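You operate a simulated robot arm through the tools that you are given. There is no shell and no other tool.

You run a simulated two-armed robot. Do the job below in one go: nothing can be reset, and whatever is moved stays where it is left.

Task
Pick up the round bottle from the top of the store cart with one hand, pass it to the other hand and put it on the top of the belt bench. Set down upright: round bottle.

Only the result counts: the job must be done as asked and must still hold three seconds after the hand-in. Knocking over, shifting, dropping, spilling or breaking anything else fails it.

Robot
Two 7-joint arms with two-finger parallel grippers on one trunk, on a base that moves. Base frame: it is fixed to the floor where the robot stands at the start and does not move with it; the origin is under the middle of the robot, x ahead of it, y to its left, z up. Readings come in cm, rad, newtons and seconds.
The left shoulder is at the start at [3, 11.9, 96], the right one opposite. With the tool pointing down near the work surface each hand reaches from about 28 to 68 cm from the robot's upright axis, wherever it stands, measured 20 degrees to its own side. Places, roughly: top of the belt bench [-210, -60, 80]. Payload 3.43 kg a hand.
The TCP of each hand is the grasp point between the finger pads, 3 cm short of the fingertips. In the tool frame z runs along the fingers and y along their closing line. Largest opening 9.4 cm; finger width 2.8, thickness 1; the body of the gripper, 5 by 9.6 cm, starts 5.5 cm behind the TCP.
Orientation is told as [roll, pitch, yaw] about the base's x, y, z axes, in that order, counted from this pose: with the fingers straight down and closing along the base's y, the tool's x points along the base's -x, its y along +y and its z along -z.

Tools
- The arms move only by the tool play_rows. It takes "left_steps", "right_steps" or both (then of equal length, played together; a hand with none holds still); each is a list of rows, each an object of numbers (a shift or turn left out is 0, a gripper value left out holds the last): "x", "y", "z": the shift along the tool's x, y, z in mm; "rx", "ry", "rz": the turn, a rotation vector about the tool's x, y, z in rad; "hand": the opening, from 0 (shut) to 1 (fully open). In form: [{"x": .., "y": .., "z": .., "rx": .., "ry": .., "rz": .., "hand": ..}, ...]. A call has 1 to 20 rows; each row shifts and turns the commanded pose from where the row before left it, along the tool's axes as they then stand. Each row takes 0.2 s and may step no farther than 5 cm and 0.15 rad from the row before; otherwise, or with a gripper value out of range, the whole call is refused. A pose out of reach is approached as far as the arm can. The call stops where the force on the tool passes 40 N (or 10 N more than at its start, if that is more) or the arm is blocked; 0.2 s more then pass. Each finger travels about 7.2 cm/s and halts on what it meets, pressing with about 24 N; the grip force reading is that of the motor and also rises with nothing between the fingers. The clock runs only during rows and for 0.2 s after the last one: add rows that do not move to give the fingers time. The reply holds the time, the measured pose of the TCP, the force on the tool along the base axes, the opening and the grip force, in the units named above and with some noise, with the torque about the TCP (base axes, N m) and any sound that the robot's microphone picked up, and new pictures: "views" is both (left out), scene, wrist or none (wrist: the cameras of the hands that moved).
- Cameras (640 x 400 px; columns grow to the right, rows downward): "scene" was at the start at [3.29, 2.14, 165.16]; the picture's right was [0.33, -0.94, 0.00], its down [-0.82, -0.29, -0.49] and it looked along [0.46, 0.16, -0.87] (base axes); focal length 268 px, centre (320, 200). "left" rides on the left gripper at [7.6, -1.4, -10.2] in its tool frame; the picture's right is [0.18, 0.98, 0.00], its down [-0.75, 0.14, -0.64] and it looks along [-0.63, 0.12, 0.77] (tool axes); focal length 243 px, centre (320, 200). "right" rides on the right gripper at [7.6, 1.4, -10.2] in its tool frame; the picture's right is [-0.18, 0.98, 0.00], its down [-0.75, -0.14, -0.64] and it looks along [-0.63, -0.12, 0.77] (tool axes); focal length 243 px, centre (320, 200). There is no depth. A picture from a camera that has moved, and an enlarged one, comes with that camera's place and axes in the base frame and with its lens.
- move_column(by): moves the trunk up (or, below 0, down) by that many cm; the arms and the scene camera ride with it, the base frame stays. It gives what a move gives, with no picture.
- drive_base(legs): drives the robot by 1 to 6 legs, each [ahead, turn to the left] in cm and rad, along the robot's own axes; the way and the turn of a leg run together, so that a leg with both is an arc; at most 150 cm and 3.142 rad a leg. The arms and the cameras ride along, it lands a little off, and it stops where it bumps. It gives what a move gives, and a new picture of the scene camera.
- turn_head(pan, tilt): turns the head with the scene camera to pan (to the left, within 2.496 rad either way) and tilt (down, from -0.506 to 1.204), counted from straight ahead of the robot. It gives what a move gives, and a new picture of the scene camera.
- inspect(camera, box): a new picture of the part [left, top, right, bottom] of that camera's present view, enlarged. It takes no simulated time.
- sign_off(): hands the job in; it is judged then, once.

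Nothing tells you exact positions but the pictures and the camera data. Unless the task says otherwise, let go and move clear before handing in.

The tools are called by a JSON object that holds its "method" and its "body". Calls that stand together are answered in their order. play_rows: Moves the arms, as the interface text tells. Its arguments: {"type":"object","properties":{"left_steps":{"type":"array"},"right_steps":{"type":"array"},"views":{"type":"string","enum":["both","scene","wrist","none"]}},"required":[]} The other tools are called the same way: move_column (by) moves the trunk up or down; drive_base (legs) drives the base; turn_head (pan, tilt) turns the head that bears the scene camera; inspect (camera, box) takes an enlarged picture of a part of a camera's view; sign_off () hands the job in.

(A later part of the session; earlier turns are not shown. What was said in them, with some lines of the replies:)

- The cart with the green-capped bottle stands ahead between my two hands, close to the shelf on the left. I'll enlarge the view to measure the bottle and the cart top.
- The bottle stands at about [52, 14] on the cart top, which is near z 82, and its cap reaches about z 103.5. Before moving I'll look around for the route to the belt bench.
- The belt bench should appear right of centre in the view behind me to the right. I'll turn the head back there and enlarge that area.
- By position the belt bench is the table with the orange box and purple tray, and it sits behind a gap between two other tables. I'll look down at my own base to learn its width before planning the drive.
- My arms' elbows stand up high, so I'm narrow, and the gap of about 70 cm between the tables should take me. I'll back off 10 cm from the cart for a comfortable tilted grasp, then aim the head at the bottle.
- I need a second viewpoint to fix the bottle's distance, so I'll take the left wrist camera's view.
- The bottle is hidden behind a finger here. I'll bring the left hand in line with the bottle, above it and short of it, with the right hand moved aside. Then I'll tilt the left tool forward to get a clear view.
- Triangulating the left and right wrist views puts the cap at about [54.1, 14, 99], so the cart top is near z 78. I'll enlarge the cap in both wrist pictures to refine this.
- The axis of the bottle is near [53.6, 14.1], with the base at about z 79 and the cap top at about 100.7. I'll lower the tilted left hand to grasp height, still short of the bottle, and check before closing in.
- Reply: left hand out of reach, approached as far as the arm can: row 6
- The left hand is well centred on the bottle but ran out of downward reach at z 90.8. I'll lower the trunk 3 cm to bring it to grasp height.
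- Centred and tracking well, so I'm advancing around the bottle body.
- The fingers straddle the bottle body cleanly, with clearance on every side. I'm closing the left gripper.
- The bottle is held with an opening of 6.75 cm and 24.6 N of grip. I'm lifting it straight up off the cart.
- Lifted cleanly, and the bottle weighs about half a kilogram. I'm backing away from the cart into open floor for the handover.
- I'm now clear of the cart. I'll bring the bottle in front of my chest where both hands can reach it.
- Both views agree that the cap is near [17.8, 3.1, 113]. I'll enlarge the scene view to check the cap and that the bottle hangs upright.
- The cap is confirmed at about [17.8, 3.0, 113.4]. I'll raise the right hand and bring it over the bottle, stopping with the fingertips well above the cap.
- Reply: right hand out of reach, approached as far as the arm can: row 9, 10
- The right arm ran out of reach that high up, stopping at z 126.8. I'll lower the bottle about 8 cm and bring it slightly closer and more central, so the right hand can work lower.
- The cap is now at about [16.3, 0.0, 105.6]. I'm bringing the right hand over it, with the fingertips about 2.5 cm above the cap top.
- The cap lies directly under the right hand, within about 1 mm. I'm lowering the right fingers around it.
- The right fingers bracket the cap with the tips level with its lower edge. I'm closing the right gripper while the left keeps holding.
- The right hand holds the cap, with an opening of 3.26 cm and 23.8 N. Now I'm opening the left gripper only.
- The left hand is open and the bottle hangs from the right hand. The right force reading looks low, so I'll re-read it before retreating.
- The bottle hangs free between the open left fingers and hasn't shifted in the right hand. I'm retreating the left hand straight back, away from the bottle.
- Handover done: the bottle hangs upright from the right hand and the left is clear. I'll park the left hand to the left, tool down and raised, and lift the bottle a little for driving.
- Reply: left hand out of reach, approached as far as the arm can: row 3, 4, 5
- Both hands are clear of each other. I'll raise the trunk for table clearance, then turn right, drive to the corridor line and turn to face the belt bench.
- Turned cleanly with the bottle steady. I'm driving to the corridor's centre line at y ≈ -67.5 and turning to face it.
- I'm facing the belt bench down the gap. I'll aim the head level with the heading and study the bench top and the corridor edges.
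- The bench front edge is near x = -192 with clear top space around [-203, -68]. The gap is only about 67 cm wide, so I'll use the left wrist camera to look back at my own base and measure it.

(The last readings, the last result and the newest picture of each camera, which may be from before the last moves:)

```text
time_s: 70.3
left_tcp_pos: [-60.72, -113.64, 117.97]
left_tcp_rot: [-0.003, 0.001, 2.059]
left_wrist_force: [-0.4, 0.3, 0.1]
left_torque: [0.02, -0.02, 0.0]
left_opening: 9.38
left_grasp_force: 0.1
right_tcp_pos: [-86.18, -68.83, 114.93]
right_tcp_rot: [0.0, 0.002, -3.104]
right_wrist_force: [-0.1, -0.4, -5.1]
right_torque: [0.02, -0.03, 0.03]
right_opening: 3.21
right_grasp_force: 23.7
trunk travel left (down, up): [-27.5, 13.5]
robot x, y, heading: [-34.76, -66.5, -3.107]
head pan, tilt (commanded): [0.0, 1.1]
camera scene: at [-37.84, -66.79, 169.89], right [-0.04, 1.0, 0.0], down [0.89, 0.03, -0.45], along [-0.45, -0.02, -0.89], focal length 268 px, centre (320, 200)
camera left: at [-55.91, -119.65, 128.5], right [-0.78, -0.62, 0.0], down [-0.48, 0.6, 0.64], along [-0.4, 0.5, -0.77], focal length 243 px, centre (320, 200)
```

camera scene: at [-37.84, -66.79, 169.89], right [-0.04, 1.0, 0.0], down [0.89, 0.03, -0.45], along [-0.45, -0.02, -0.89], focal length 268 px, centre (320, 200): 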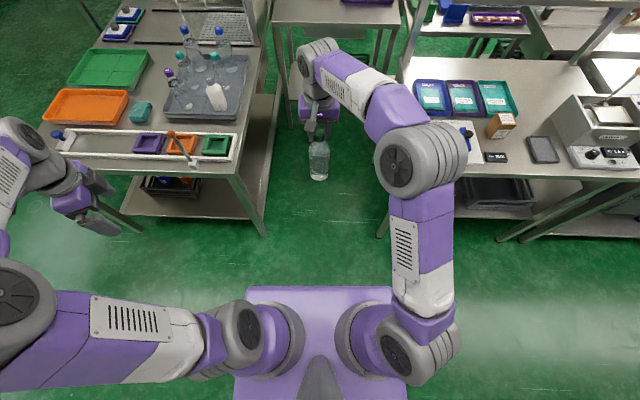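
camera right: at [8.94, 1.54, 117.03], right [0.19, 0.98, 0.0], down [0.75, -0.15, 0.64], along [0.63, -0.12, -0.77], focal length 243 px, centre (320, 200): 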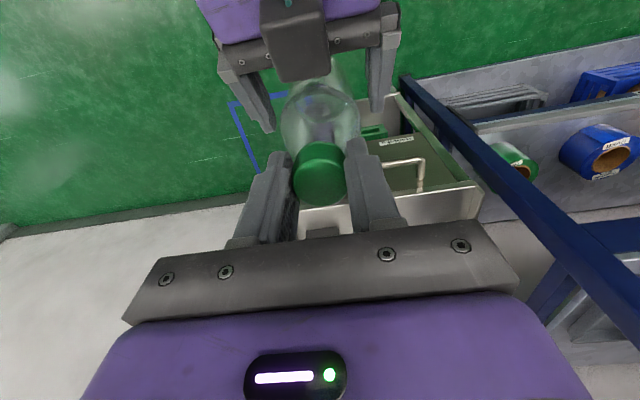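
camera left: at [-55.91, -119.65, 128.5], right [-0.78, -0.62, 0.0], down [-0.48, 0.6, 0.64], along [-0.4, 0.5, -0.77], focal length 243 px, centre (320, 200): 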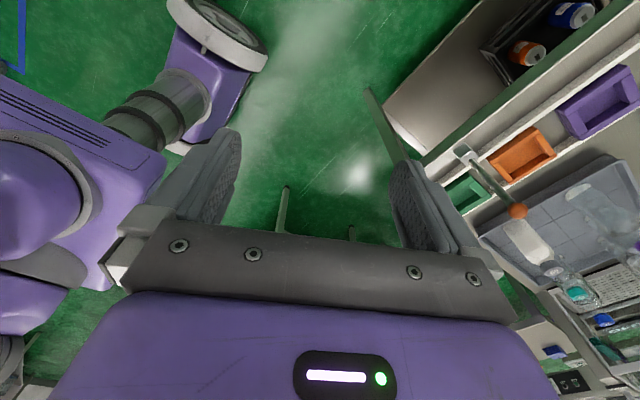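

The base is coming into view at the upper left. I'll enlarge that part to measure it.

{"method": "inspect", "body": {"camera": "left", "box": [80, 0, 340, 180]}}

{"method": "play_rows", "body": {"left_steps": [{"rz": 0.14}, {"rz": 0.14}, {"rz": 0.14}, {"rz": 0.14}, {}], "views": "wrist"}}

```text
2.22 times, centred on (210, 90) of left
camera zoom: at [-55.91, -119.65, 128.5], right [-0.78, -0.62, 0.0], down [-0.48, 0.6, 0.64], along [-0.4, 0.5, -0.77], focal length 539 px, centre (564, 444)
```

zoom: 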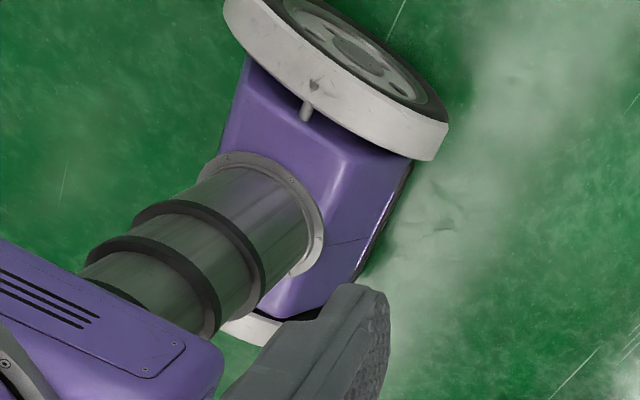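

```text
time_s: 71.5
left_tcp_pos: [-60.68, -113.59, 118.13]
left_tcp_rot: [-0.005, 0.0, 1.499]
left_wrist_force: [-0.5, 0.8, 1.1]
left_torque: [0.02, -0.01, 0.01]
left_opening: 9.42
left_grasp_force: 0.1
right_tcp_pos: [-86.15, -68.86, 114.87]
right_tcp_rot: [0.001, 0.003, -3.106]
right_wrist_force: [-0.5, -0.2, -4.7]
right_torque: [-0.01, -0.02, 0.05]
right_opening: 3.22
right_grasp_force: 24.1
trunk travel left (down, up): [-27.5, 13.5]
robot x, y, heading: [-34.29, -66.5, -3.109]
head pan, tilt (commanded): [0.0, 1.1]
camera left: at [-59.92, -121.32, 128.47], right [-0.99, -0.11, 0.0], down [-0.09, 0.76, 0.64], along [-0.07, 0.64, -0.77], focal length 243 px, centre (320, 200)
```

left: 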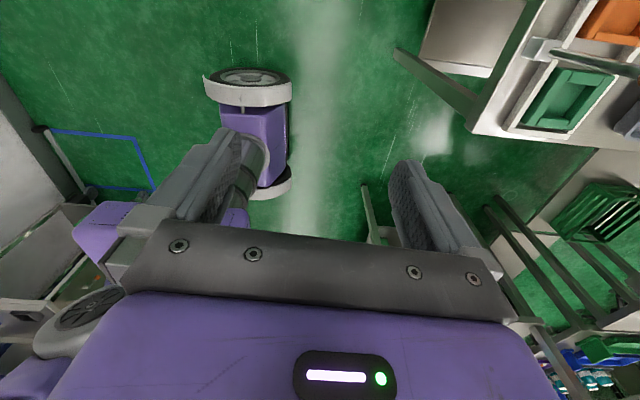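

The base runs on side wheels about 26 cm either side of centre, so the gap leaves roughly 7 cm on each side. I'll return the left hand to its compact parked pose.

{"method": "play_rows", "body": {"left_steps": [{"rz": -0.14}, {"rz": -0.14}, {"rz": -0.14}, {"rz": -0.14}, {"rz": -0.14}, {"rz": -0.14}, {"rz": -0.14}, {"rz": -0.14}, {"rz": -0.14}, {"rz": -0.14}, {"rz": -0.14}, {"rz": -0.14}, {"x": -17, "y": -41}, {"x": -17, "y": -41}, {"x": -17, "y": -41}, {"x": -17, "y": -41}, {"x": -17, "y": -41}, {"x": -17, "y": -41}, {"x": -17, "y": -41}, {}], "views": "none"}}

{"method": "turn_head", "body": {"pan": 0.0, "tilt": 0.95}}

```text
time_s: 75.7
left_tcp_pos: [-73.6, -85.52, 118.13]
left_tcp_rot: [0.001, 0.005, -3.103]
left_wrist_force: [1.1, -0.3, -0.5]
left_torque: [0.03, 0.02, -0.03]
left_opening: 9.41
left_grasp_force: 0.1
right_tcp_pos: [-86.08, -68.91, 114.79]
right_tcp_rot: [0.002, -0.001, -3.106]
right_wrist_force: [0.6, -0.2, -5.2]
right_torque: [0.04, 0.0, 0.0]
right_opening: 3.21
right_grasp_force: 24.1
trunk travel left (down, up): [-27.5, 13.5]
robot x, y, heading: [-34.53, -66.93, -3.101]
head pan, tilt (commanded): [0.0, 1.1]
```

```text
time_s: 76.4
left_tcp_pos: [-73.6, -85.48, 118.09]
left_tcp_rot: [0.0, 0.004, -3.103]
left_wrist_force: [-0.6, 0.2, 0.4]
left_torque: [0.01, -0.04, -0.04]
left_opening: 9.41
left_grasp_force: 0.1
right_tcp_pos: [-86.16, -68.7, 114.77]
right_tcp_rot: [0.0, 0.003, -3.106]
right_wrist_force: [0.0, 0.4, -4.9]
right_torque: [-0.01, -0.03, 0.02]
right_opening: 3.18
right_grasp_force: 23.9
trunk travel left (down, up): [-27.5, 13.5]
robot x, y, heading: [-34.68, -66.51, -3.104]
head pan, tilt (commanded): [0.0, 0.949]
camera scene: at [-38.81, -66.81, 170.9], right [-0.04, 1.0, 0.0], down [0.81, 0.03, -0.58], along [-0.58, -0.02, -0.81], focal length 268 px, centre (320, 200)
```

scene: 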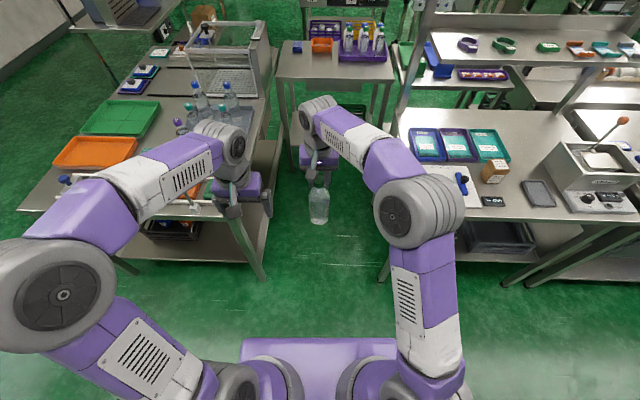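

The table legs are at y ≈ -105 and -29, so my centre line is good. I'll square up the heading and drive in partway.

{"method": "drive_base", "body": {"legs": [[0, -0.037], [60, 0]]}}

```text
time_s: 80.1
left_tcp_pos: [-133.92, -82.88, 118.15]
left_tcp_rot: [0.001, 0.003, 3.125]
left_wrist_force: [0.4, -0.7, 0.0]
left_torque: [0.0, 0.01, -0.06]
left_opening: 9.4
left_grasp_force: 0.0
right_tcp_pos: [-145.39, -65.52, 114.82]
right_tcp_rot: [0.0, 0.001, 3.124]
right_wrist_force: [-0.3, 0.3, -4.8]
right_torque: [0.0, -0.01, -0.02]
right_opening: 3.19
right_grasp_force: 24.2
trunk travel left (down, up): [-27.5, 13.5]
robot x, y, heading: [-93.52, -65.99, 3.122]
head pan, tilt (commanded): [0.0, 0.949]
camera scene: at [-98.11, -66.05, 170.91], right [0.02, 1.0, 0.0], down [0.81, -0.01, -0.58], along [-0.58, 0.01, -0.81], focal length 268 px, centre (320, 200)
```

scene: 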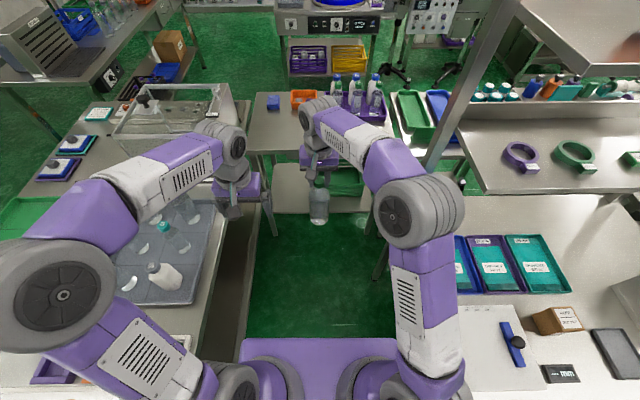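

Still centred with good clearance. I'm straightening slightly and driving the rest of the way to the bench.

{"method": "drive_base", "body": {"legs": [[0, 0.02], [50, 0]]}}

{"method": "turn_head", "body": {"pan": 0.0, "tilt": 0.85}}

{"method": "inspect", "body": {"camera": "right", "box": [0, 0, 640, 400]}}

{"method": "inspect", "body": {"camera": "left", "box": [0, 0, 640, 400]}}

```text
time_s: 83.4
left_tcp_pos: [-183.37, -83.48, 118.12]
left_tcp_rot: [0.002, 0.004, 3.142]
left_wrist_force: [-0.3, -0.1, 1.1]
left_torque: [0.01, 0.02, 0.01]
left_opening: 9.4
left_grasp_force: 0.1
right_tcp_pos: [-195.25, -66.32, 114.83]
right_tcp_rot: [-0.001, 0.003, 3.139]
right_wrist_force: [0.2, -0.2, -5.1]
right_torque: [0.02, -0.04, -0.02]
right_opening: 3.17
right_grasp_force: 24.2
trunk travel left (down, up): [-27.5, 13.5]
robot x, y, heading: [-143.9, -66.25, 3.144]
head pan, tilt (commanded): [0.0, 0.949]
camera scene: at [-147.97, -66.14, 170.91], right [0.0, 1.0, 0.0], down [0.81, 0.0, -0.58], along [-0.58, 0.0, -0.81], focal length 268 px, centre (320, 200)
```

scene: 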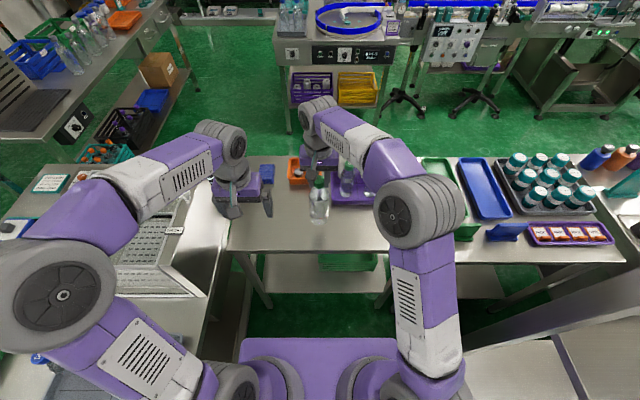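

```text
time_s: 84.1
left_tcp_pos: [-183.44, -83.44, 118.13]
left_tcp_rot: [0.0, 0.004, 3.14]
left_wrist_force: [-0.2, -0.3, -0.2]
left_torque: [-0.02, 0.01, -0.02]
left_opening: 9.4
left_grasp_force: 0.0
right_tcp_pos: [-195.18, -66.29, 114.77]
right_tcp_rot: [0.0, 0.002, 3.139]
right_wrist_force: [-0.5, -0.4, -4.7]
right_torque: [0.02, -0.03, -0.03]
right_opening: 3.2
right_grasp_force: 24.0
trunk travel left (down, up): [-27.5, 13.5]
robot x, y, heading: [-144.03, -66.13, 3.139]
head pan, tilt (commanded): [0.0, 0.85]
camera scene: at [-148.48, -66.14, 171.65], right [0.0, 1.0, 0.0], down [0.75, 0.0, -0.66], along [-0.66, 0.0, -0.75], focal length 268 px, centre (320, 200)
```

scene: 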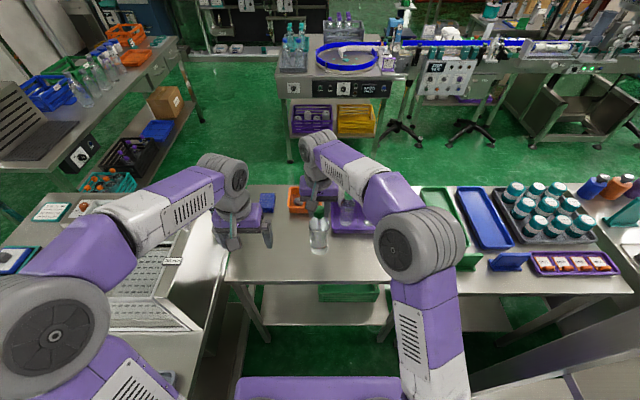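

```text
1.00 times, centred on (320, 200) of right (not enlarged: the box is as wide or as high as the picture)
camera zoom: at [-187.66, -67.74, 125.0], right [-0.19, -0.98, 0.0], down [-0.75, 0.14, 0.64], along [-0.63, 0.12, -0.77], focal length 243 px, centre (320, 200)
```

zoom: 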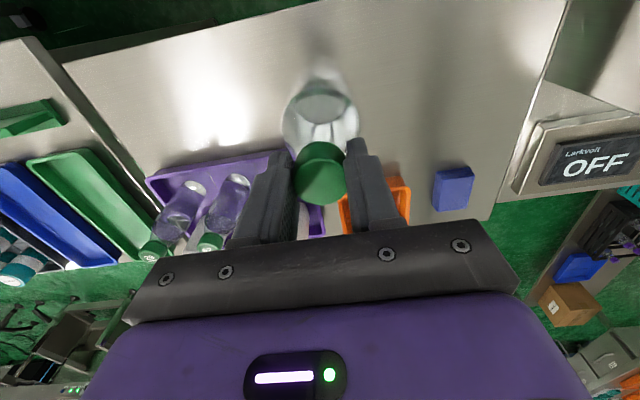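

```text
1.00 times, centred on (320, 200) of left (not enlarged: the box is as wide or as high as the picture)
camera zoom: at [-175.87, -82.07, 128.43], right [0.18, -0.98, 0.0], down [-0.76, -0.14, 0.64], along [-0.63, -0.12, -0.77], focal length 243 px, centre (320, 200)
```

zoom: 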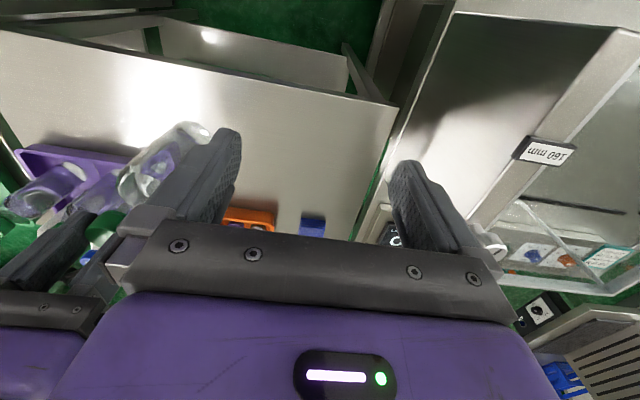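

I'm at the bench with the bottle hanging above its front area. I'll zoom to pin down the bench edge, its height and the clear spot before lowering.

{"method": "inspect", "body": {"camera": "left", "box": [240, 40, 440, 165]}}

{"method": "inspect", "body": {"camera": "scene", "box": [210, 180, 410, 305]}}

{"method": "inspect", "body": {"camera": "right", "box": [40, 0, 360, 200]}}

```text
3.20 times, centred on (340, 102) of left
camera zoom: at [-175.87, -82.07, 128.43], right [0.18, -0.98, 0.0], down [-0.76, -0.14, 0.64], along [-0.63, -0.12, -0.77], focal length 776 px, centre (256, 512)
```

zoom: 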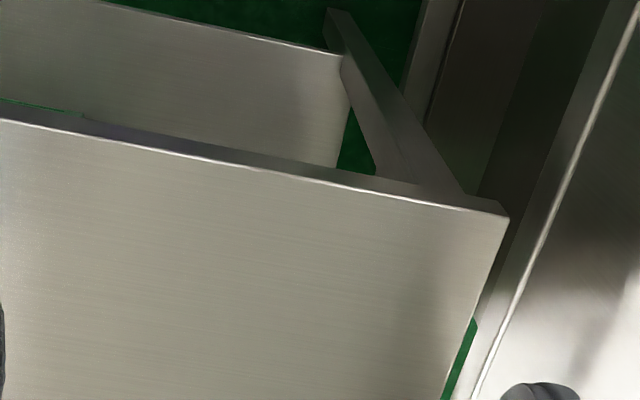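

```text
3.20 times, centred on (310, 242) of scene
camera zoom: at [-148.48, -66.14, 171.65], right [0.0, 1.0, 0.0], down [0.75, 0.0, -0.66], along [-0.66, 0.0, -0.75], focal length 858 px, centre (352, 64)
```

zoom: 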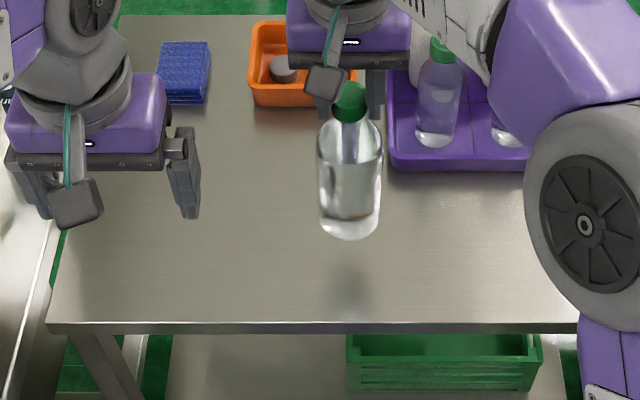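

```text
2.00 times, centred on (200, 100) of right
camera zoom: at [-187.66, -67.74, 125.0], right [-0.19, -0.98, 0.0], down [-0.75, 0.14, 0.64], along [-0.63, 0.12, -0.77], focal length 485 px, centre (560, 400)
```

zoom: 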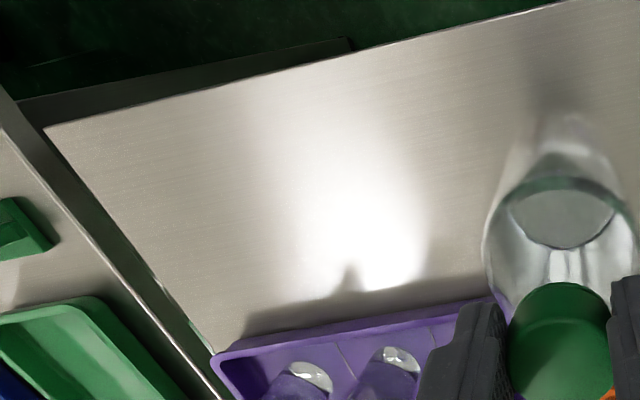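

The clear strip runs from the front edge at x ≈ -188.5 back to the tray at about -209. I'll set the bottle at about [-201, -68], so I'm moving it there while lowering a few centimetres, still above the surface.

{"method": "play_rows", "body": {"right_steps": [{"x": -20, "y": 5.7, "z": 15}, {"x": -20, "y": 5.7, "z": 15}, {"x": -20, "y": 5.7, "z": 15}, {}], "views": "both"}}

{"method": "inspect", "body": {"camera": "scene", "box": [210, 170, 410, 295]}}

{"method": "inspect", "body": {"camera": "left", "box": [0, 40, 320, 240]}}

```text
time_s: 85.1
left_tcp_pos: [-183.33, -83.49, 118.15]
left_tcp_rot: [0.001, 0.002, 3.141]
left_wrist_force: [-0.1, -0.4, -0.3]
left_torque: [-0.01, -0.01, 0.04]
left_opening: 9.38
left_grasp_force: 0.1
right_tcp_pos: [-201.41, -67.94, 110.4]
right_tcp_rot: [0.001, 0.002, 3.139]
right_wrist_force: [0.0, 0.4, -5.0]
right_torque: [0.01, -0.03, 0.0]
right_opening: 3.2
right_grasp_force: 24.3
trunk travel left (down, up): [-27.5, 13.5]
robot x, y, heading: [-143.59, -66.4, 3.139]
head pan, tilt (commanded): [0.0, 0.85]
camera scene: at [-148.38, -66.1, 171.66], right [0.0, 1.0, 0.0], down [0.75, 0.0, -0.66], along [-0.66, 0.0, -0.75], focal length 268 px, centre (320, 200)
camera right: at [-193.75, -69.29, 120.58], right [-0.19, -0.98, 0.0], down [-0.75, 0.14, 0.64], along [-0.63, 0.12, -0.77], focal length 243 px, centre (320, 200)
```

scene: 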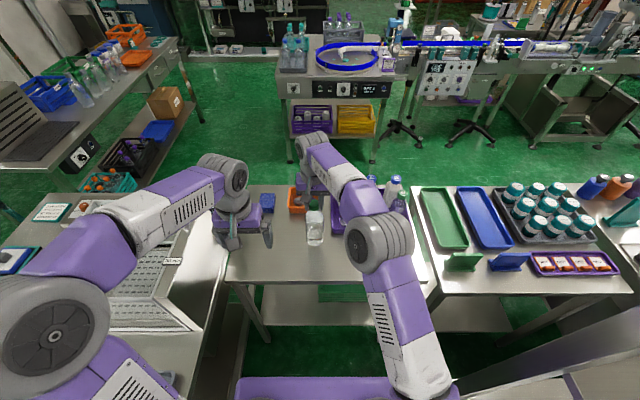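
right: 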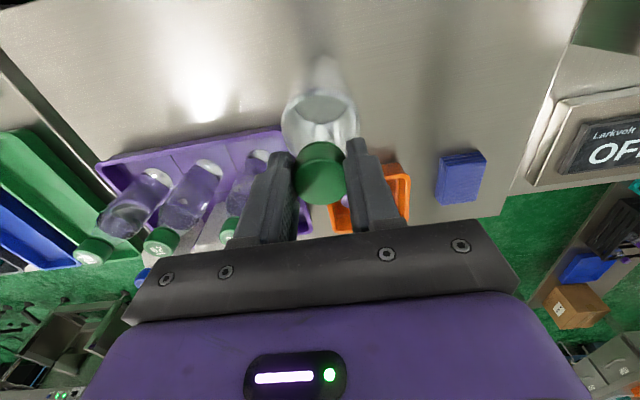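

```text
3.20 times, centred on (310, 232) of scene
camera zoom: at [-148.38, -66.1, 171.66], right [0.0, 1.0, 0.0], down [0.75, 0.0, -0.66], along [-0.66, 0.0, -0.75], focal length 858 px, centre (352, 96)
```

zoom: 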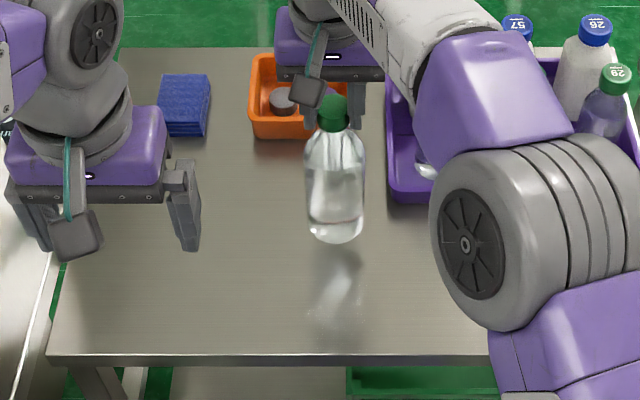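

```text
2.00 times, centred on (160, 140) of left
camera zoom: at [-175.79, -82.04, 128.46], right [0.18, -0.98, 0.0], down [-0.76, -0.14, 0.64], along [-0.63, -0.12, -0.77], focal length 485 px, centre (640, 320)
```

zoom: 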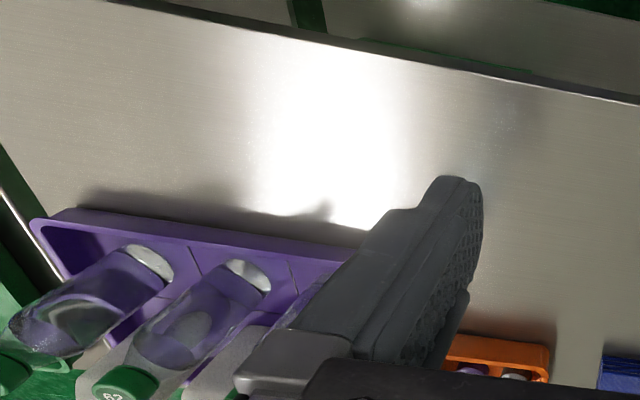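

The bottle is over the clear spot, upright and centred. I'm lowering it 2.5 cm and then feeling for the surface in small steps.

{"method": "play_rows", "body": {"right_steps": [{"z": 9}, {"z": 9}, {"z": 7}, {}], "views": "scene"}}

{"method": "inspect", "body": {"camera": "scene", "box": [260, 190, 380, 290]}}

```text
time_s: 86.1
left_tcp_pos: [-183.4, -83.42, 118.17]
left_tcp_rot: [-0.001, 0.004, 3.14]
left_wrist_force: [0.0, 0.2, 0.2]
left_torque: [-0.01, 0.06, -0.03]
left_opening: 9.42
left_grasp_force: 0.2
right_tcp_pos: [-201.33, -67.95, 107.8]
right_tcp_rot: [0.001, 0.002, 3.139]
right_wrist_force: [-0.4, -0.3, -5.1]
right_torque: [-0.02, -0.02, 0.02]
right_opening: 3.19
right_grasp_force: 23.8
trunk travel left (down, up): [-27.5, 13.5]
robot x, y, heading: [-143.67, -66.32, 3.14]
head pan, tilt (commanded): [0.0, 0.85]
camera scene: at [-148.47, -66.13, 171.66], right [0.0, 1.0, 0.0], down [0.75, 0.0, -0.66], along [-0.66, 0.0, -0.75], focal length 268 px, centre (320, 200)
```

scene: 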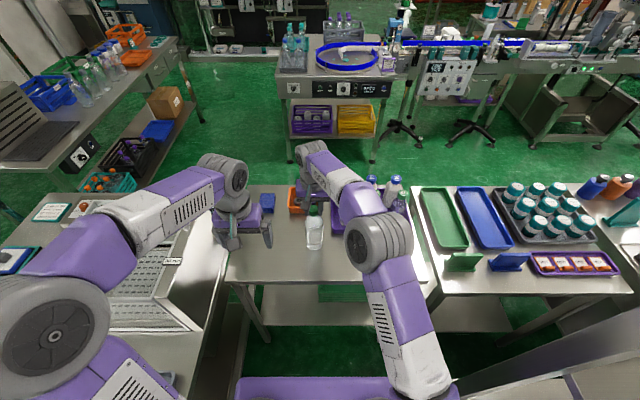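

```text
4.00 times, centred on (320, 240) of scene
camera zoom: at [-148.47, -66.13, 171.66], right [0.0, 1.0, 0.0], down [0.75, 0.0, -0.66], along [-0.66, 0.0, -0.75], focal length 1072 px, centre (320, 40)
```

zoom: 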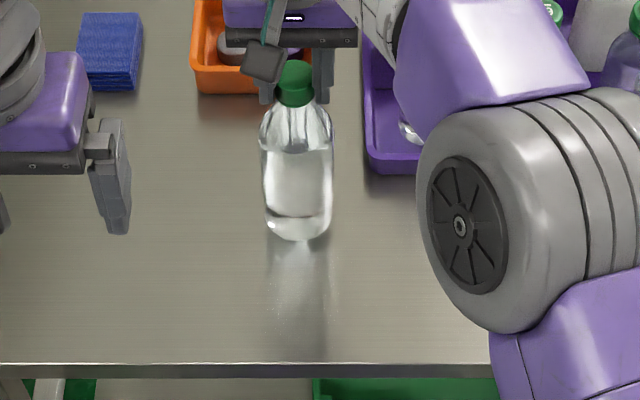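

{"method": "play_rows", "body": {"right_steps": [{"z": 2.5}, {"z": 2.5}, {"z": 2.5}, {"z": 2.5}], "views": "none"}}

{"method": "inspect", "body": {"camera": "scene", "box": [260, 190, 380, 290]}}

```text
time_s: 87.1
left_tcp_pos: [-183.54, -83.44, 118.09]
left_tcp_rot: [0.0, 0.005, 3.141]
left_wrist_force: [-0.5, -0.2, 0.1]
left_torque: [0.03, 0.01, -0.01]
left_opening: 9.37
left_grasp_force: 0.0
right_tcp_pos: [-201.25, -67.83, 106.93]
right_tcp_rot: [0.0, 0.002, 3.141]
right_wrist_force: [-0.7, -0.8, -5.2]
right_torque: [-0.02, 0.01, 0.0]
right_opening: 3.2
right_grasp_force: 23.8
trunk travel left (down, up): [-27.5, 13.5]
robot x, y, heading: [-143.32, -66.27, 3.142]
head pan, tilt (commanded): [0.0, 0.85]
```

```text
4.00 times, centred on (320, 240) of scene
camera zoom: at [-148.48, -66.14, 171.66], right [0.0, 1.0, 0.0], down [0.75, 0.0, -0.66], along [-0.66, 0.0, -0.75], focal length 1072 px, centre (320, 40)
```

zoom: 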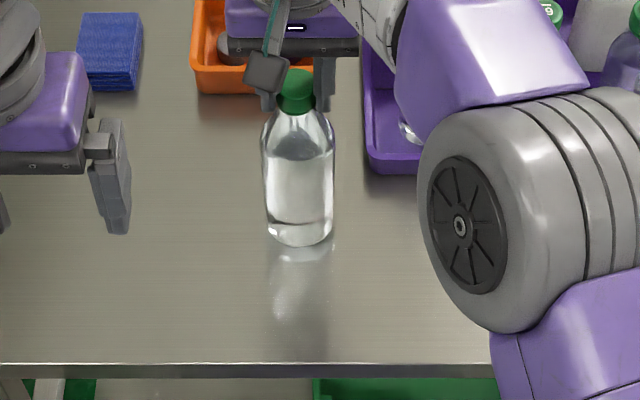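

The reflection shows the base only a few millimetres above the bench, so I'm lowering in finer steps.

{"method": "play_rows", "body": {"right_steps": [{"z": 1.5}, {"z": 1.5}], "views": "none"}}

{"method": "play_rows", "body": {"right_steps": [{"z": 1.5}, {"z": 1.5}], "views": "none"}}

{"method": "inspect", "body": {"camera": "scene", "box": [260, 190, 380, 290]}}

```text
time_s: 87.7
left_tcp_pos: [-183.43, -83.33, 118.1]
left_tcp_rot: [0.0, 0.004, 3.141]
left_wrist_force: [-0.8, 0.2, -0.2]
left_torque: [0.01, 0.03, 0.01]
left_opening: 9.39
left_grasp_force: 0.0
right_tcp_pos: [-201.3, -67.79, 106.52]
right_tcp_rot: [0.0, 0.002, 3.14]
right_wrist_force: [-0.8, 0.1, -5.3]
right_torque: [-0.03, -0.01, 0.0]
right_opening: 3.17
right_grasp_force: 24.0
trunk travel left (down, up): [-27.5, 13.5]
robot x, y, heading: [-143.53, -66.76, 3.14]
head pan, tilt (commanded): [0.0, 0.85]
```

```text
time_s: 88.3
left_tcp_pos: [-183.53, -83.48, 118.07]
left_tcp_rot: [0.0, 0.002, 3.143]
left_wrist_force: [0.6, -0.6, -0.1]
left_torque: [0.01, 0.01, 0.02]
left_opening: 9.39
left_grasp_force: 0.1
right_tcp_pos: [-201.31, -67.81, 106.2]
right_tcp_rot: [0.0, 0.003, 3.14]
right_wrist_force: [0.1, 0.3, -4.7]
right_torque: [0.01, -0.03, 0.0]
right_opening: 3.21
right_grasp_force: 23.8
trunk travel left (down, up): [-27.5, 13.5]
robot x, y, heading: [-143.68, -66.1, 3.14]
head pan, tilt (commanded): [0.0, 0.85]
```

```text
4.00 times, centred on (320, 240) of scene
camera zoom: at [-148.48, -66.13, 171.66], right [0.0, 1.0, 0.0], down [0.75, 0.0, -0.66], along [-0.66, 0.0, -0.75], focal length 1072 px, centre (320, 40)
```

zoom: 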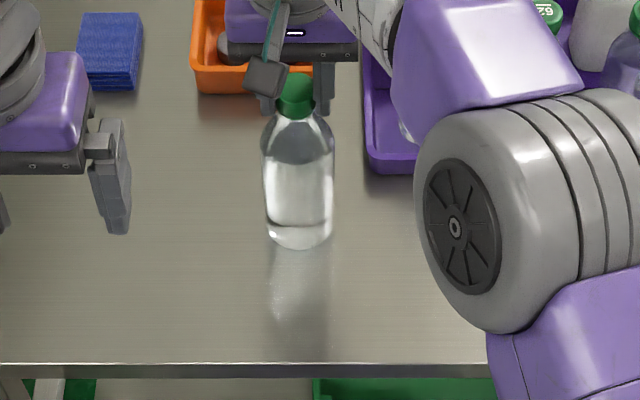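

{"method": "play_rows", "body": {"right_steps": [{"z": 1.5}, {"z": 1.5}], "views": "none"}}

{"method": "play_rows", "body": {"right_steps": [{"z": 1.2}, {"z": 1.2}], "views": "none"}}

{"method": "inspect", "body": {"camera": "scene", "box": [260, 190, 380, 290]}}

```text
time_s: 88.9
left_tcp_pos: [-183.48, -83.51, 118.08]
left_tcp_rot: [0.001, 0.003, 3.142]
left_wrist_force: [-0.2, 0.4, 0.0]
left_torque: [-0.02, 0.0, -0.02]
left_opening: 9.38
left_grasp_force: 0.1
right_tcp_pos: [-201.37, -67.97, 105.97]
right_tcp_rot: [-0.001, 0.003, 3.14]
right_wrist_force: [0.5, -0.2, -5.2]
right_torque: [-0.02, 0.0, -0.01]
right_opening: 3.21
right_grasp_force: 24.1
trunk travel left (down, up): [-27.5, 13.5]
robot x, y, heading: [-143.69, -66.17, 3.138]
head pan, tilt (commanded): [0.0, 0.85]
```

```text
time_s: 89.5
left_tcp_pos: [-183.5, -83.53, 118.06]
left_tcp_rot: [0.0, 0.006, 3.142]
left_wrist_force: [0.2, 0.4, -0.6]
left_torque: [-0.03, 0.05, 0.0]
left_opening: 9.4
left_grasp_force: 0.0
right_tcp_pos: [-201.26, -68.06, 105.7]
right_tcp_rot: [0.0, 0.001, 3.141]
right_wrist_force: [-0.1, -1.1, -3.7]
right_torque: [-0.05, -0.05, 0.01]
right_opening: 3.19
right_grasp_force: 24.2
trunk travel left (down, up): [-27.5, 13.5]
robot x, y, heading: [-143.46, -66.08, 3.142]
head pan, tilt (commanded): [0.0, 0.85]
```

```text
4.00 times, centred on (320, 240) of scene
camera zoom: at [-148.46, -66.14, 171.66], right [0.0, 1.0, 0.0], down [0.75, 0.0, -0.66], along [-0.66, 0.0, -0.75], focal length 1072 px, centre (320, 40)
```

zoom: 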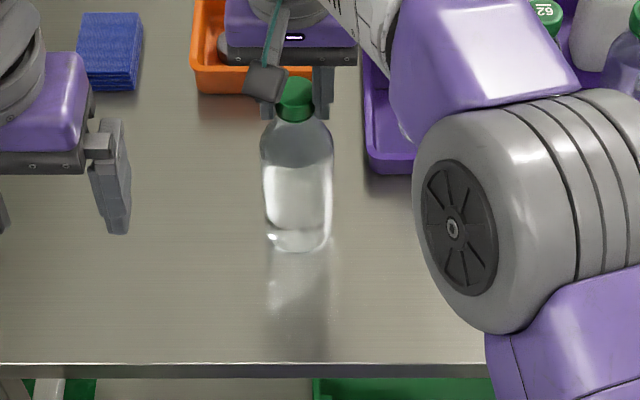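

The load reading has dropped slightly to -3.7 N, which may be first contact. I'm continuing in 1 mm steps.

{"method": "play_rows", "body": {"right_steps": [{"z": 0.8}, {}], "views": "none"}}

{"method": "play_rows", "body": {"right_steps": [{"z": 0.8}, {}], "views": "none"}}

```text
time_s: 90.1
left_tcp_pos: [-183.36, -83.41, 118.05]
left_tcp_rot: [-0.001, 0.003, 3.14]
left_wrist_force: [-0.1, -0.5, 0.7]
left_torque: [0.01, 0.03, 0.03]
left_opening: 9.41
left_grasp_force: 0.1
right_tcp_pos: [-201.3, -67.98, 105.78]
right_tcp_rot: [-0.001, 0.0, 3.14]
right_wrist_force: [0.4, 2.0, -0.4]
right_torque: [0.18, 0.03, 0.0]
right_opening: 3.2
right_grasp_force: 23.3
trunk travel left (down, up): [-27.5, 13.5]
robot x, y, heading: [-144.01, -66.09, 3.141]
head pan, tilt (commanded): [0.0, 0.85]
```

```text
time_s: 90.7
left_tcp_pos: [-183.31, -83.27, 118.17]
left_tcp_rot: [0.001, 0.003, 3.14]
left_wrist_force: [0.5, -0.1, 0.3]
left_torque: [0.02, 0.0, 0.02]
left_opening: 9.41
left_grasp_force: 0.1
right_tcp_pos: [-201.18, -67.96, 105.76]
right_tcp_rot: [0.002, -0.003, 3.14]
right_wrist_force: [1.4, 0.3, 8.1]
right_torque: [0.15, -0.09, 0.03]
right_opening: 3.19
right_grasp_force: 24.0
trunk travel left (down, up): [-27.5, 13.5]
robot x, y, heading: [-143.72, -65.82, 3.143]
head pan, tilt (commanded): [0.0, 0.85]
```

The bottle rests on the bench, with about 8 N of upward push on the tool. I'll ease the pressure slightly and check that it stands upright before releasing.

{"method": "play_rows", "body": {"right_steps": [{"z": -0.7}, {}, {}], "views": "wrist"}}

{"method": "inspect", "body": {"camera": "scene", "box": [260, 190, 380, 290]}}

{"method": "inspect", "body": {"camera": "left", "box": [0, 0, 320, 240]}}

```text
time_s: 91.5
left_tcp_pos: [-183.32, -83.46, 118.09]
left_tcp_rot: [0.002, 0.001, 3.143]
left_wrist_force: [0.7, 0.6, 0.4]
left_torque: [0.04, -0.03, -0.01]
left_opening: 9.42
left_grasp_force: 0.0
right_tcp_pos: [-201.2, -68.0, 105.78]
right_tcp_rot: [-0.001, -0.001, 3.139]
right_wrist_force: [0.5, -0.2, 10.0]
right_torque: [0.04, 0.36, -0.01]
right_opening: 3.19
right_grasp_force: 24.9
trunk travel left (down, up): [-27.5, 13.5]
robot x, y, heading: [-143.43, -66.23, 3.141]
head pan, tilt (commanded): [0.0, 0.85]
camera right: at [-193.59, -69.49, 115.95], right [-0.19, -0.98, 0.0], down [-0.75, 0.14, 0.64], along [-0.63, 0.12, -0.77], focal length 243 px, centre (320, 200)
```

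right: 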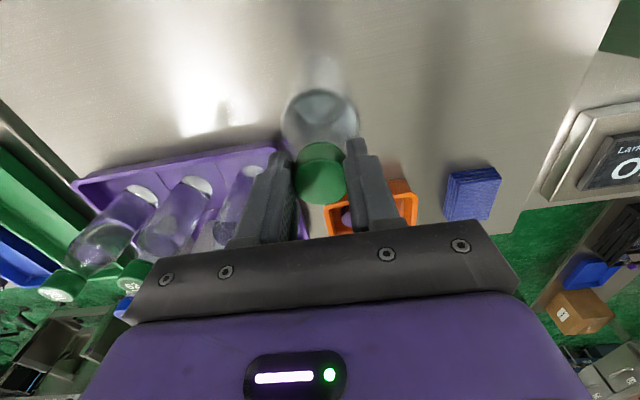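

```text
4.00 times, centred on (320, 240) of scene
camera zoom: at [-148.3, -66.11, 171.67], right [0.0, 1.0, 0.0], down [0.75, 0.0, -0.66], along [-0.66, 0.0, -0.75], focal length 1072 px, centre (320, 40)
```

zoom: 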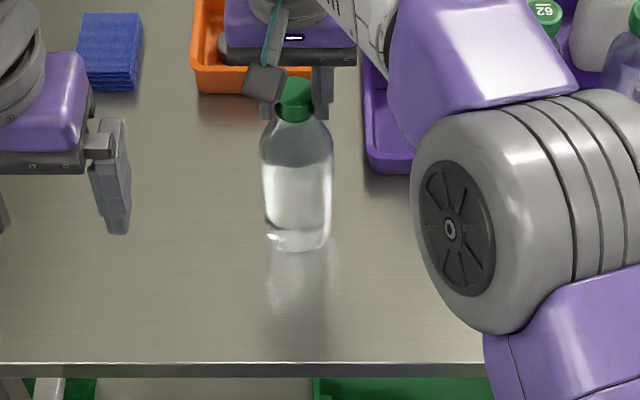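

```text
1.67 times, centred on (160, 120) of left
camera zoom: at [-175.74, -82.05, 128.48], right [0.18, -0.98, 0.0], down [-0.76, -0.14, 0.64], along [-0.63, -0.12, -0.77], focal length 404 px, centre (587, 333)
```

zoom: 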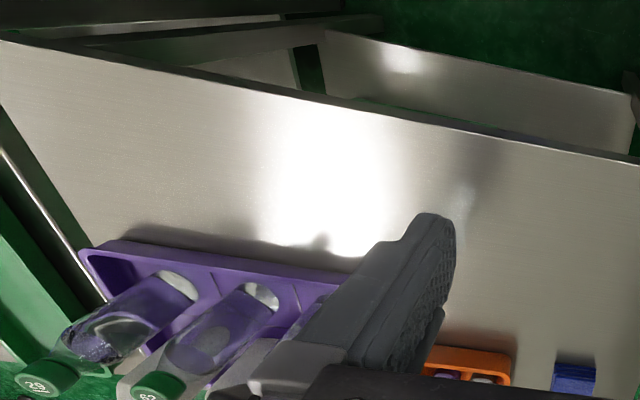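

{"method": "play_rows", "body": {"right_steps": [{"z": -0.8}, {}, {}], "views": "none"}}

```text
time_s: 92.3
left_tcp_pos: [-183.44, -83.52, 118.21]
left_tcp_rot: [0.0, 0.003, 3.142]
left_wrist_force: [0.4, 0.1, -0.2]
left_torque: [0.01, 0.02, 0.02]
left_opening: 9.4
left_grasp_force: 0.0
right_tcp_pos: [-201.25, -67.95, 105.89]
right_tcp_rot: [0.002, 0.002, 3.14]
right_wrist_force: [-1.1, -0.9, 4.4]
right_torque: [-0.07, 0.74, 0.01]
right_opening: 3.21
right_grasp_force: 24.3
trunk travel left (down, up): [-27.5, 13.5]
robot x, y, heading: [-143.86, -66.27, 3.138]
head pan, tilt (commanded): [0.0, 0.85]
```

The bottle stands on the bench carrying its own weight with only light residual contact. I'm opening the right gripper gradually.

{"method": "play_rows", "body": {"right_steps": [{"hand": 0.38}, {"hand": 0.42}, {"hand": 0.5}, {"hand": 0.6}, {"hand": 0.75}, {}], "views": "both"}}

{"method": "inspect", "body": {"camera": "scene", "box": [260, 190, 380, 290]}}

```text
time_s: 93.7
left_tcp_pos: [-183.51, -83.36, 118.13]
left_tcp_rot: [0.001, 0.002, 3.142]
left_wrist_force: [0.4, 0.8, 0.1]
left_torque: [0.01, -0.03, -0.02]
left_opening: 9.4
left_grasp_force: 0.0
right_tcp_pos: [-201.27, -68.1, 105.77]
right_tcp_rot: [0.0, 0.003, 3.139]
right_wrist_force: [-0.8, 0.1, 0.5]
right_torque: [0.01, -0.01, 0.0]
right_opening: 7.06
right_grasp_force: 0.0
trunk travel left (down, up): [-27.5, 13.5]
robot x, y, heading: [-143.81, -66.07, 3.141]
head pan, tilt (commanded): [0.0, 0.85]
camera scene: at [-148.42, -66.14, 171.66], right [0.0, 1.0, 0.0], down [0.75, 0.0, -0.66], along [-0.66, 0.0, -0.75], focal length 268 px, centre (320, 200)
camera right: at [-193.61, -69.48, 115.96], right [-0.19, -0.98, 0.0], down [-0.75, 0.14, 0.64], along [-0.63, 0.12, -0.77], focal length 243 px, centre (320, 200)
```

scene: 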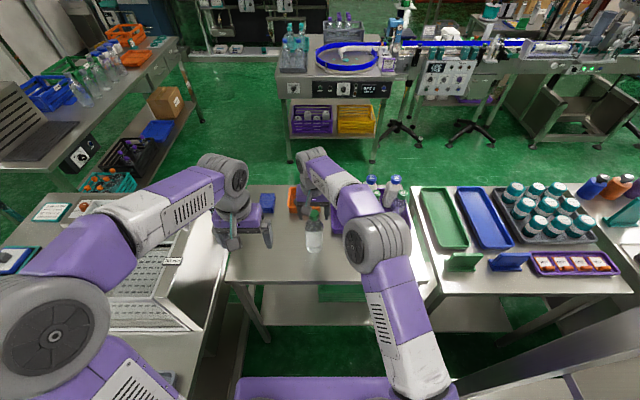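
right: 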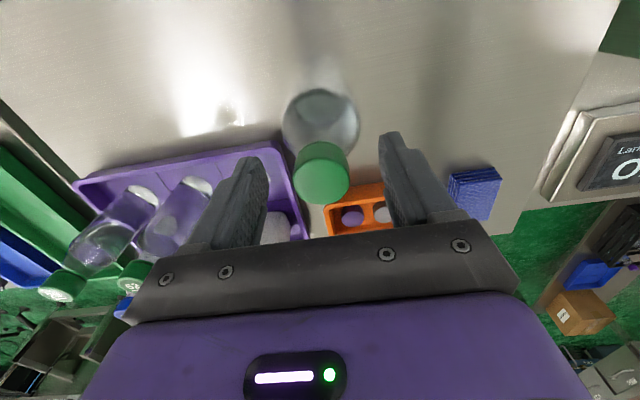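

```text
4.00 times, centred on (320, 240) of scene
camera zoom: at [-148.42, -66.14, 171.66], right [0.0, 1.0, 0.0], down [0.75, 0.0, -0.66], along [-0.66, 0.0, -0.75], focal length 1072 px, centre (320, 40)
```

zoom: 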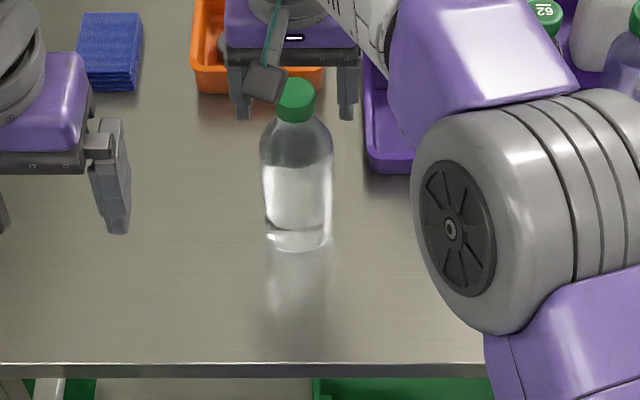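

The bottle stands upright on its own. I'm raising the right hand straight up and then back, clear of it.

{"method": "play_rows", "body": {"right_steps": [{"z": -20}, {"z": -30}, {"z": -35}, {}], "views": "scene"}}

{"method": "inspect", "body": {"camera": "scene", "box": [260, 170, 380, 290]}}

```text
time_s: 94.7
left_tcp_pos: [-183.42, -83.28, 118.14]
left_tcp_rot: [0.0, 0.004, 3.139]
left_wrist_force: [-0.5, 0.8, -0.2]
left_torque: [-0.01, -0.02, -0.01]
left_opening: 9.38
left_grasp_force: 0.0
right_tcp_pos: [-201.61, -68.08, 114.38]
right_tcp_rot: [0.001, 0.002, 3.141]
right_wrist_force: [0.5, -0.3, 0.9]
right_torque: [0.0, -0.01, 0.01]
right_opening: 7.05
right_grasp_force: 0.1
trunk travel left (down, up): [-27.5, 13.5]
robot x, y, heading: [-143.44, -66.01, 3.142]
head pan, tilt (commanded): [0.0, 0.85]
camera scene: at [-148.42, -66.12, 171.66], right [0.0, 1.0, 0.0], down [0.75, 0.0, -0.66], along [-0.66, 0.0, -0.75], focal length 268 px, centre (320, 200)
```

scene: 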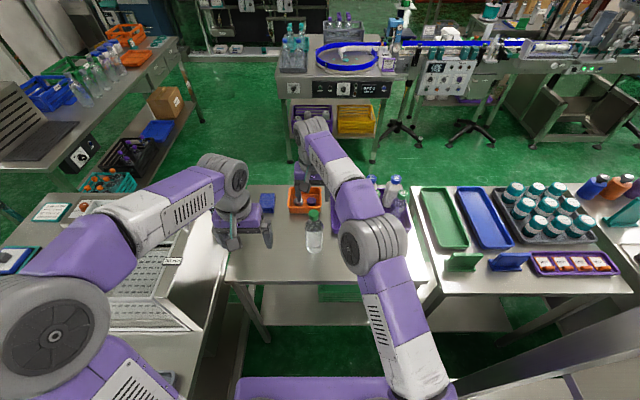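

```text
3.33 times, centred on (320, 230) of scene
camera zoom: at [-148.42, -66.12, 171.66], right [0.0, 1.0, 0.0], down [0.75, 0.0, -0.66], along [-0.66, 0.0, -0.75], focal length 894 px, centre (320, 100)
```

zoom: 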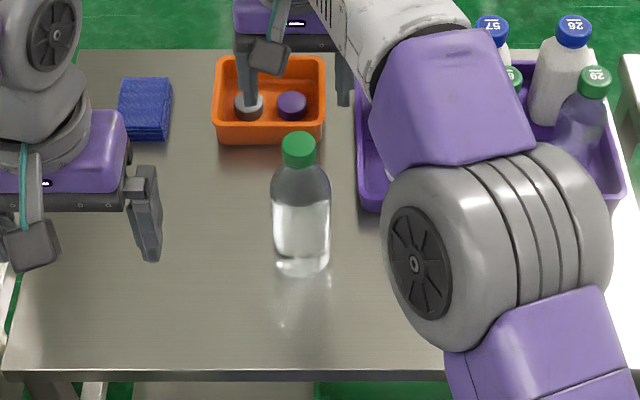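

{"method": "play_rows", "body": {"right_steps": [{"x": 30, "y": -15}, {"x": 30, "y": -15}, {"x": 30, "y": -15}, {"x": 30, "y": -15}, {}, {}], "views": "both"}}

{"method": "inspect", "body": {"camera": "scene", "box": [220, 170, 420, 295]}}

```text
time_s: 96.1
left_tcp_pos: [-183.32, -83.38, 118.14]
left_tcp_rot: [0.0, 0.0, 3.14]
left_wrist_force: [-0.1, -0.6, -0.6]
left_torque: [0.01, 0.04, 0.0]
left_opening: 9.41
left_grasp_force: 0.1
right_tcp_pos: [-189.42, -62.07, 114.16]
right_tcp_rot: [0.0, 0.0, 3.141]
right_wrist_force: [0.6, 0.0, -0.6]
right_torque: [-0.01, 0.0, 0.01]
right_opening: 7.04
right_grasp_force: 0.1
trunk travel left (down, up): [-27.5, 13.5]
robot x, y, heading: [-143.48, -66.14, 3.14]
head pan, tilt (commanded): [0.0, 0.85]
camera scene: at [-148.36, -66.1, 171.66], right [0.0, 1.0, 0.0], down [0.75, 0.0, -0.66], along [-0.66, 0.0, -0.75], focal length 268 px, centre (320, 200)
camera right: at [-181.86, -63.56, 124.42], right [-0.19, -0.98, 0.0], down [-0.75, 0.14, 0.64], along [-0.63, 0.12, -0.77], focal length 243 px, centre (320, 200)
```

scene: 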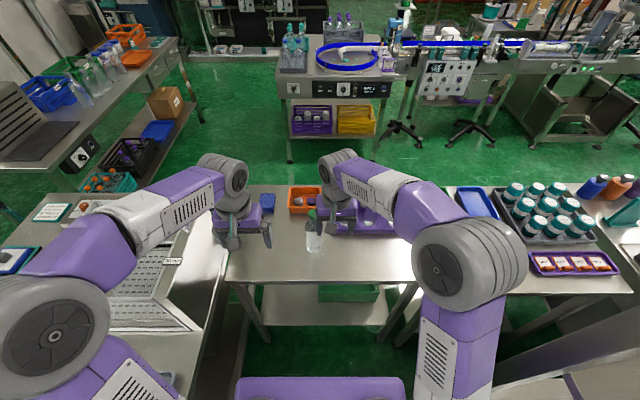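
right: 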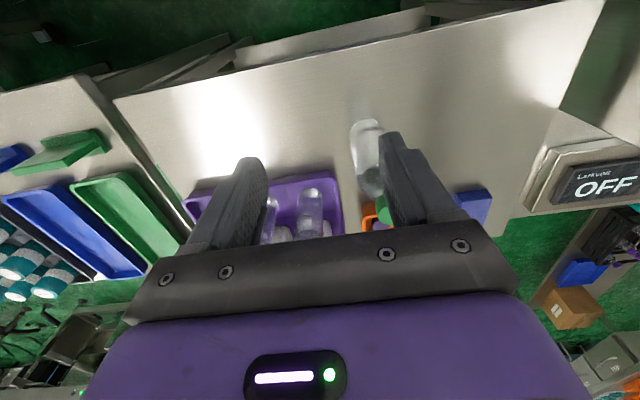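

```text
3.20 times, centred on (320, 232) of scene
camera zoom: at [-148.36, -66.1, 171.66], right [0.0, 1.0, 0.0], down [0.75, 0.0, -0.66], along [-0.66, 0.0, -0.75], focal length 858 px, centre (320, 96)
```

zoom: 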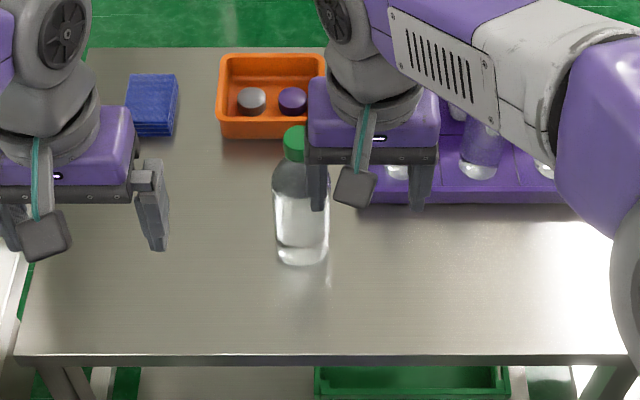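

The bottle stands upright on the belt bench at about [-201, -68]. Both hands are empty and clear, and nothing around it has been disturbed, so I'm handing in the job.

{"method": "sign_off", "body": {}}

```text
The job is handed in.
```

The round bottle is standing upright on the belt bench, at about [-201, -68], and the job is handed in. I haven't been told how it was judged.

- **Pick-up and handover:** the left hand lifted the bottle off the store cart. I passed it to the right hand by the cap in open floor, clear of the cart.
- **Set-down:** I drove in between the two tables in front of the bench and lowered the bottle until it touched. The right hand then let go and moved clear.
- **Surroundings:** no drive was cut short by a bump, and the last pictures show nothing else on the bench moved. I didn't look back at the cart after picking up, but nothing there was touched while it was in view.

I identified the belt bench by its given position, about [-210, -60, 80]. The bench I used is centred near [-217, -63], with its top at about z 84. Another bench with a blue ring belt stands well beyond it and doesn't match that position.
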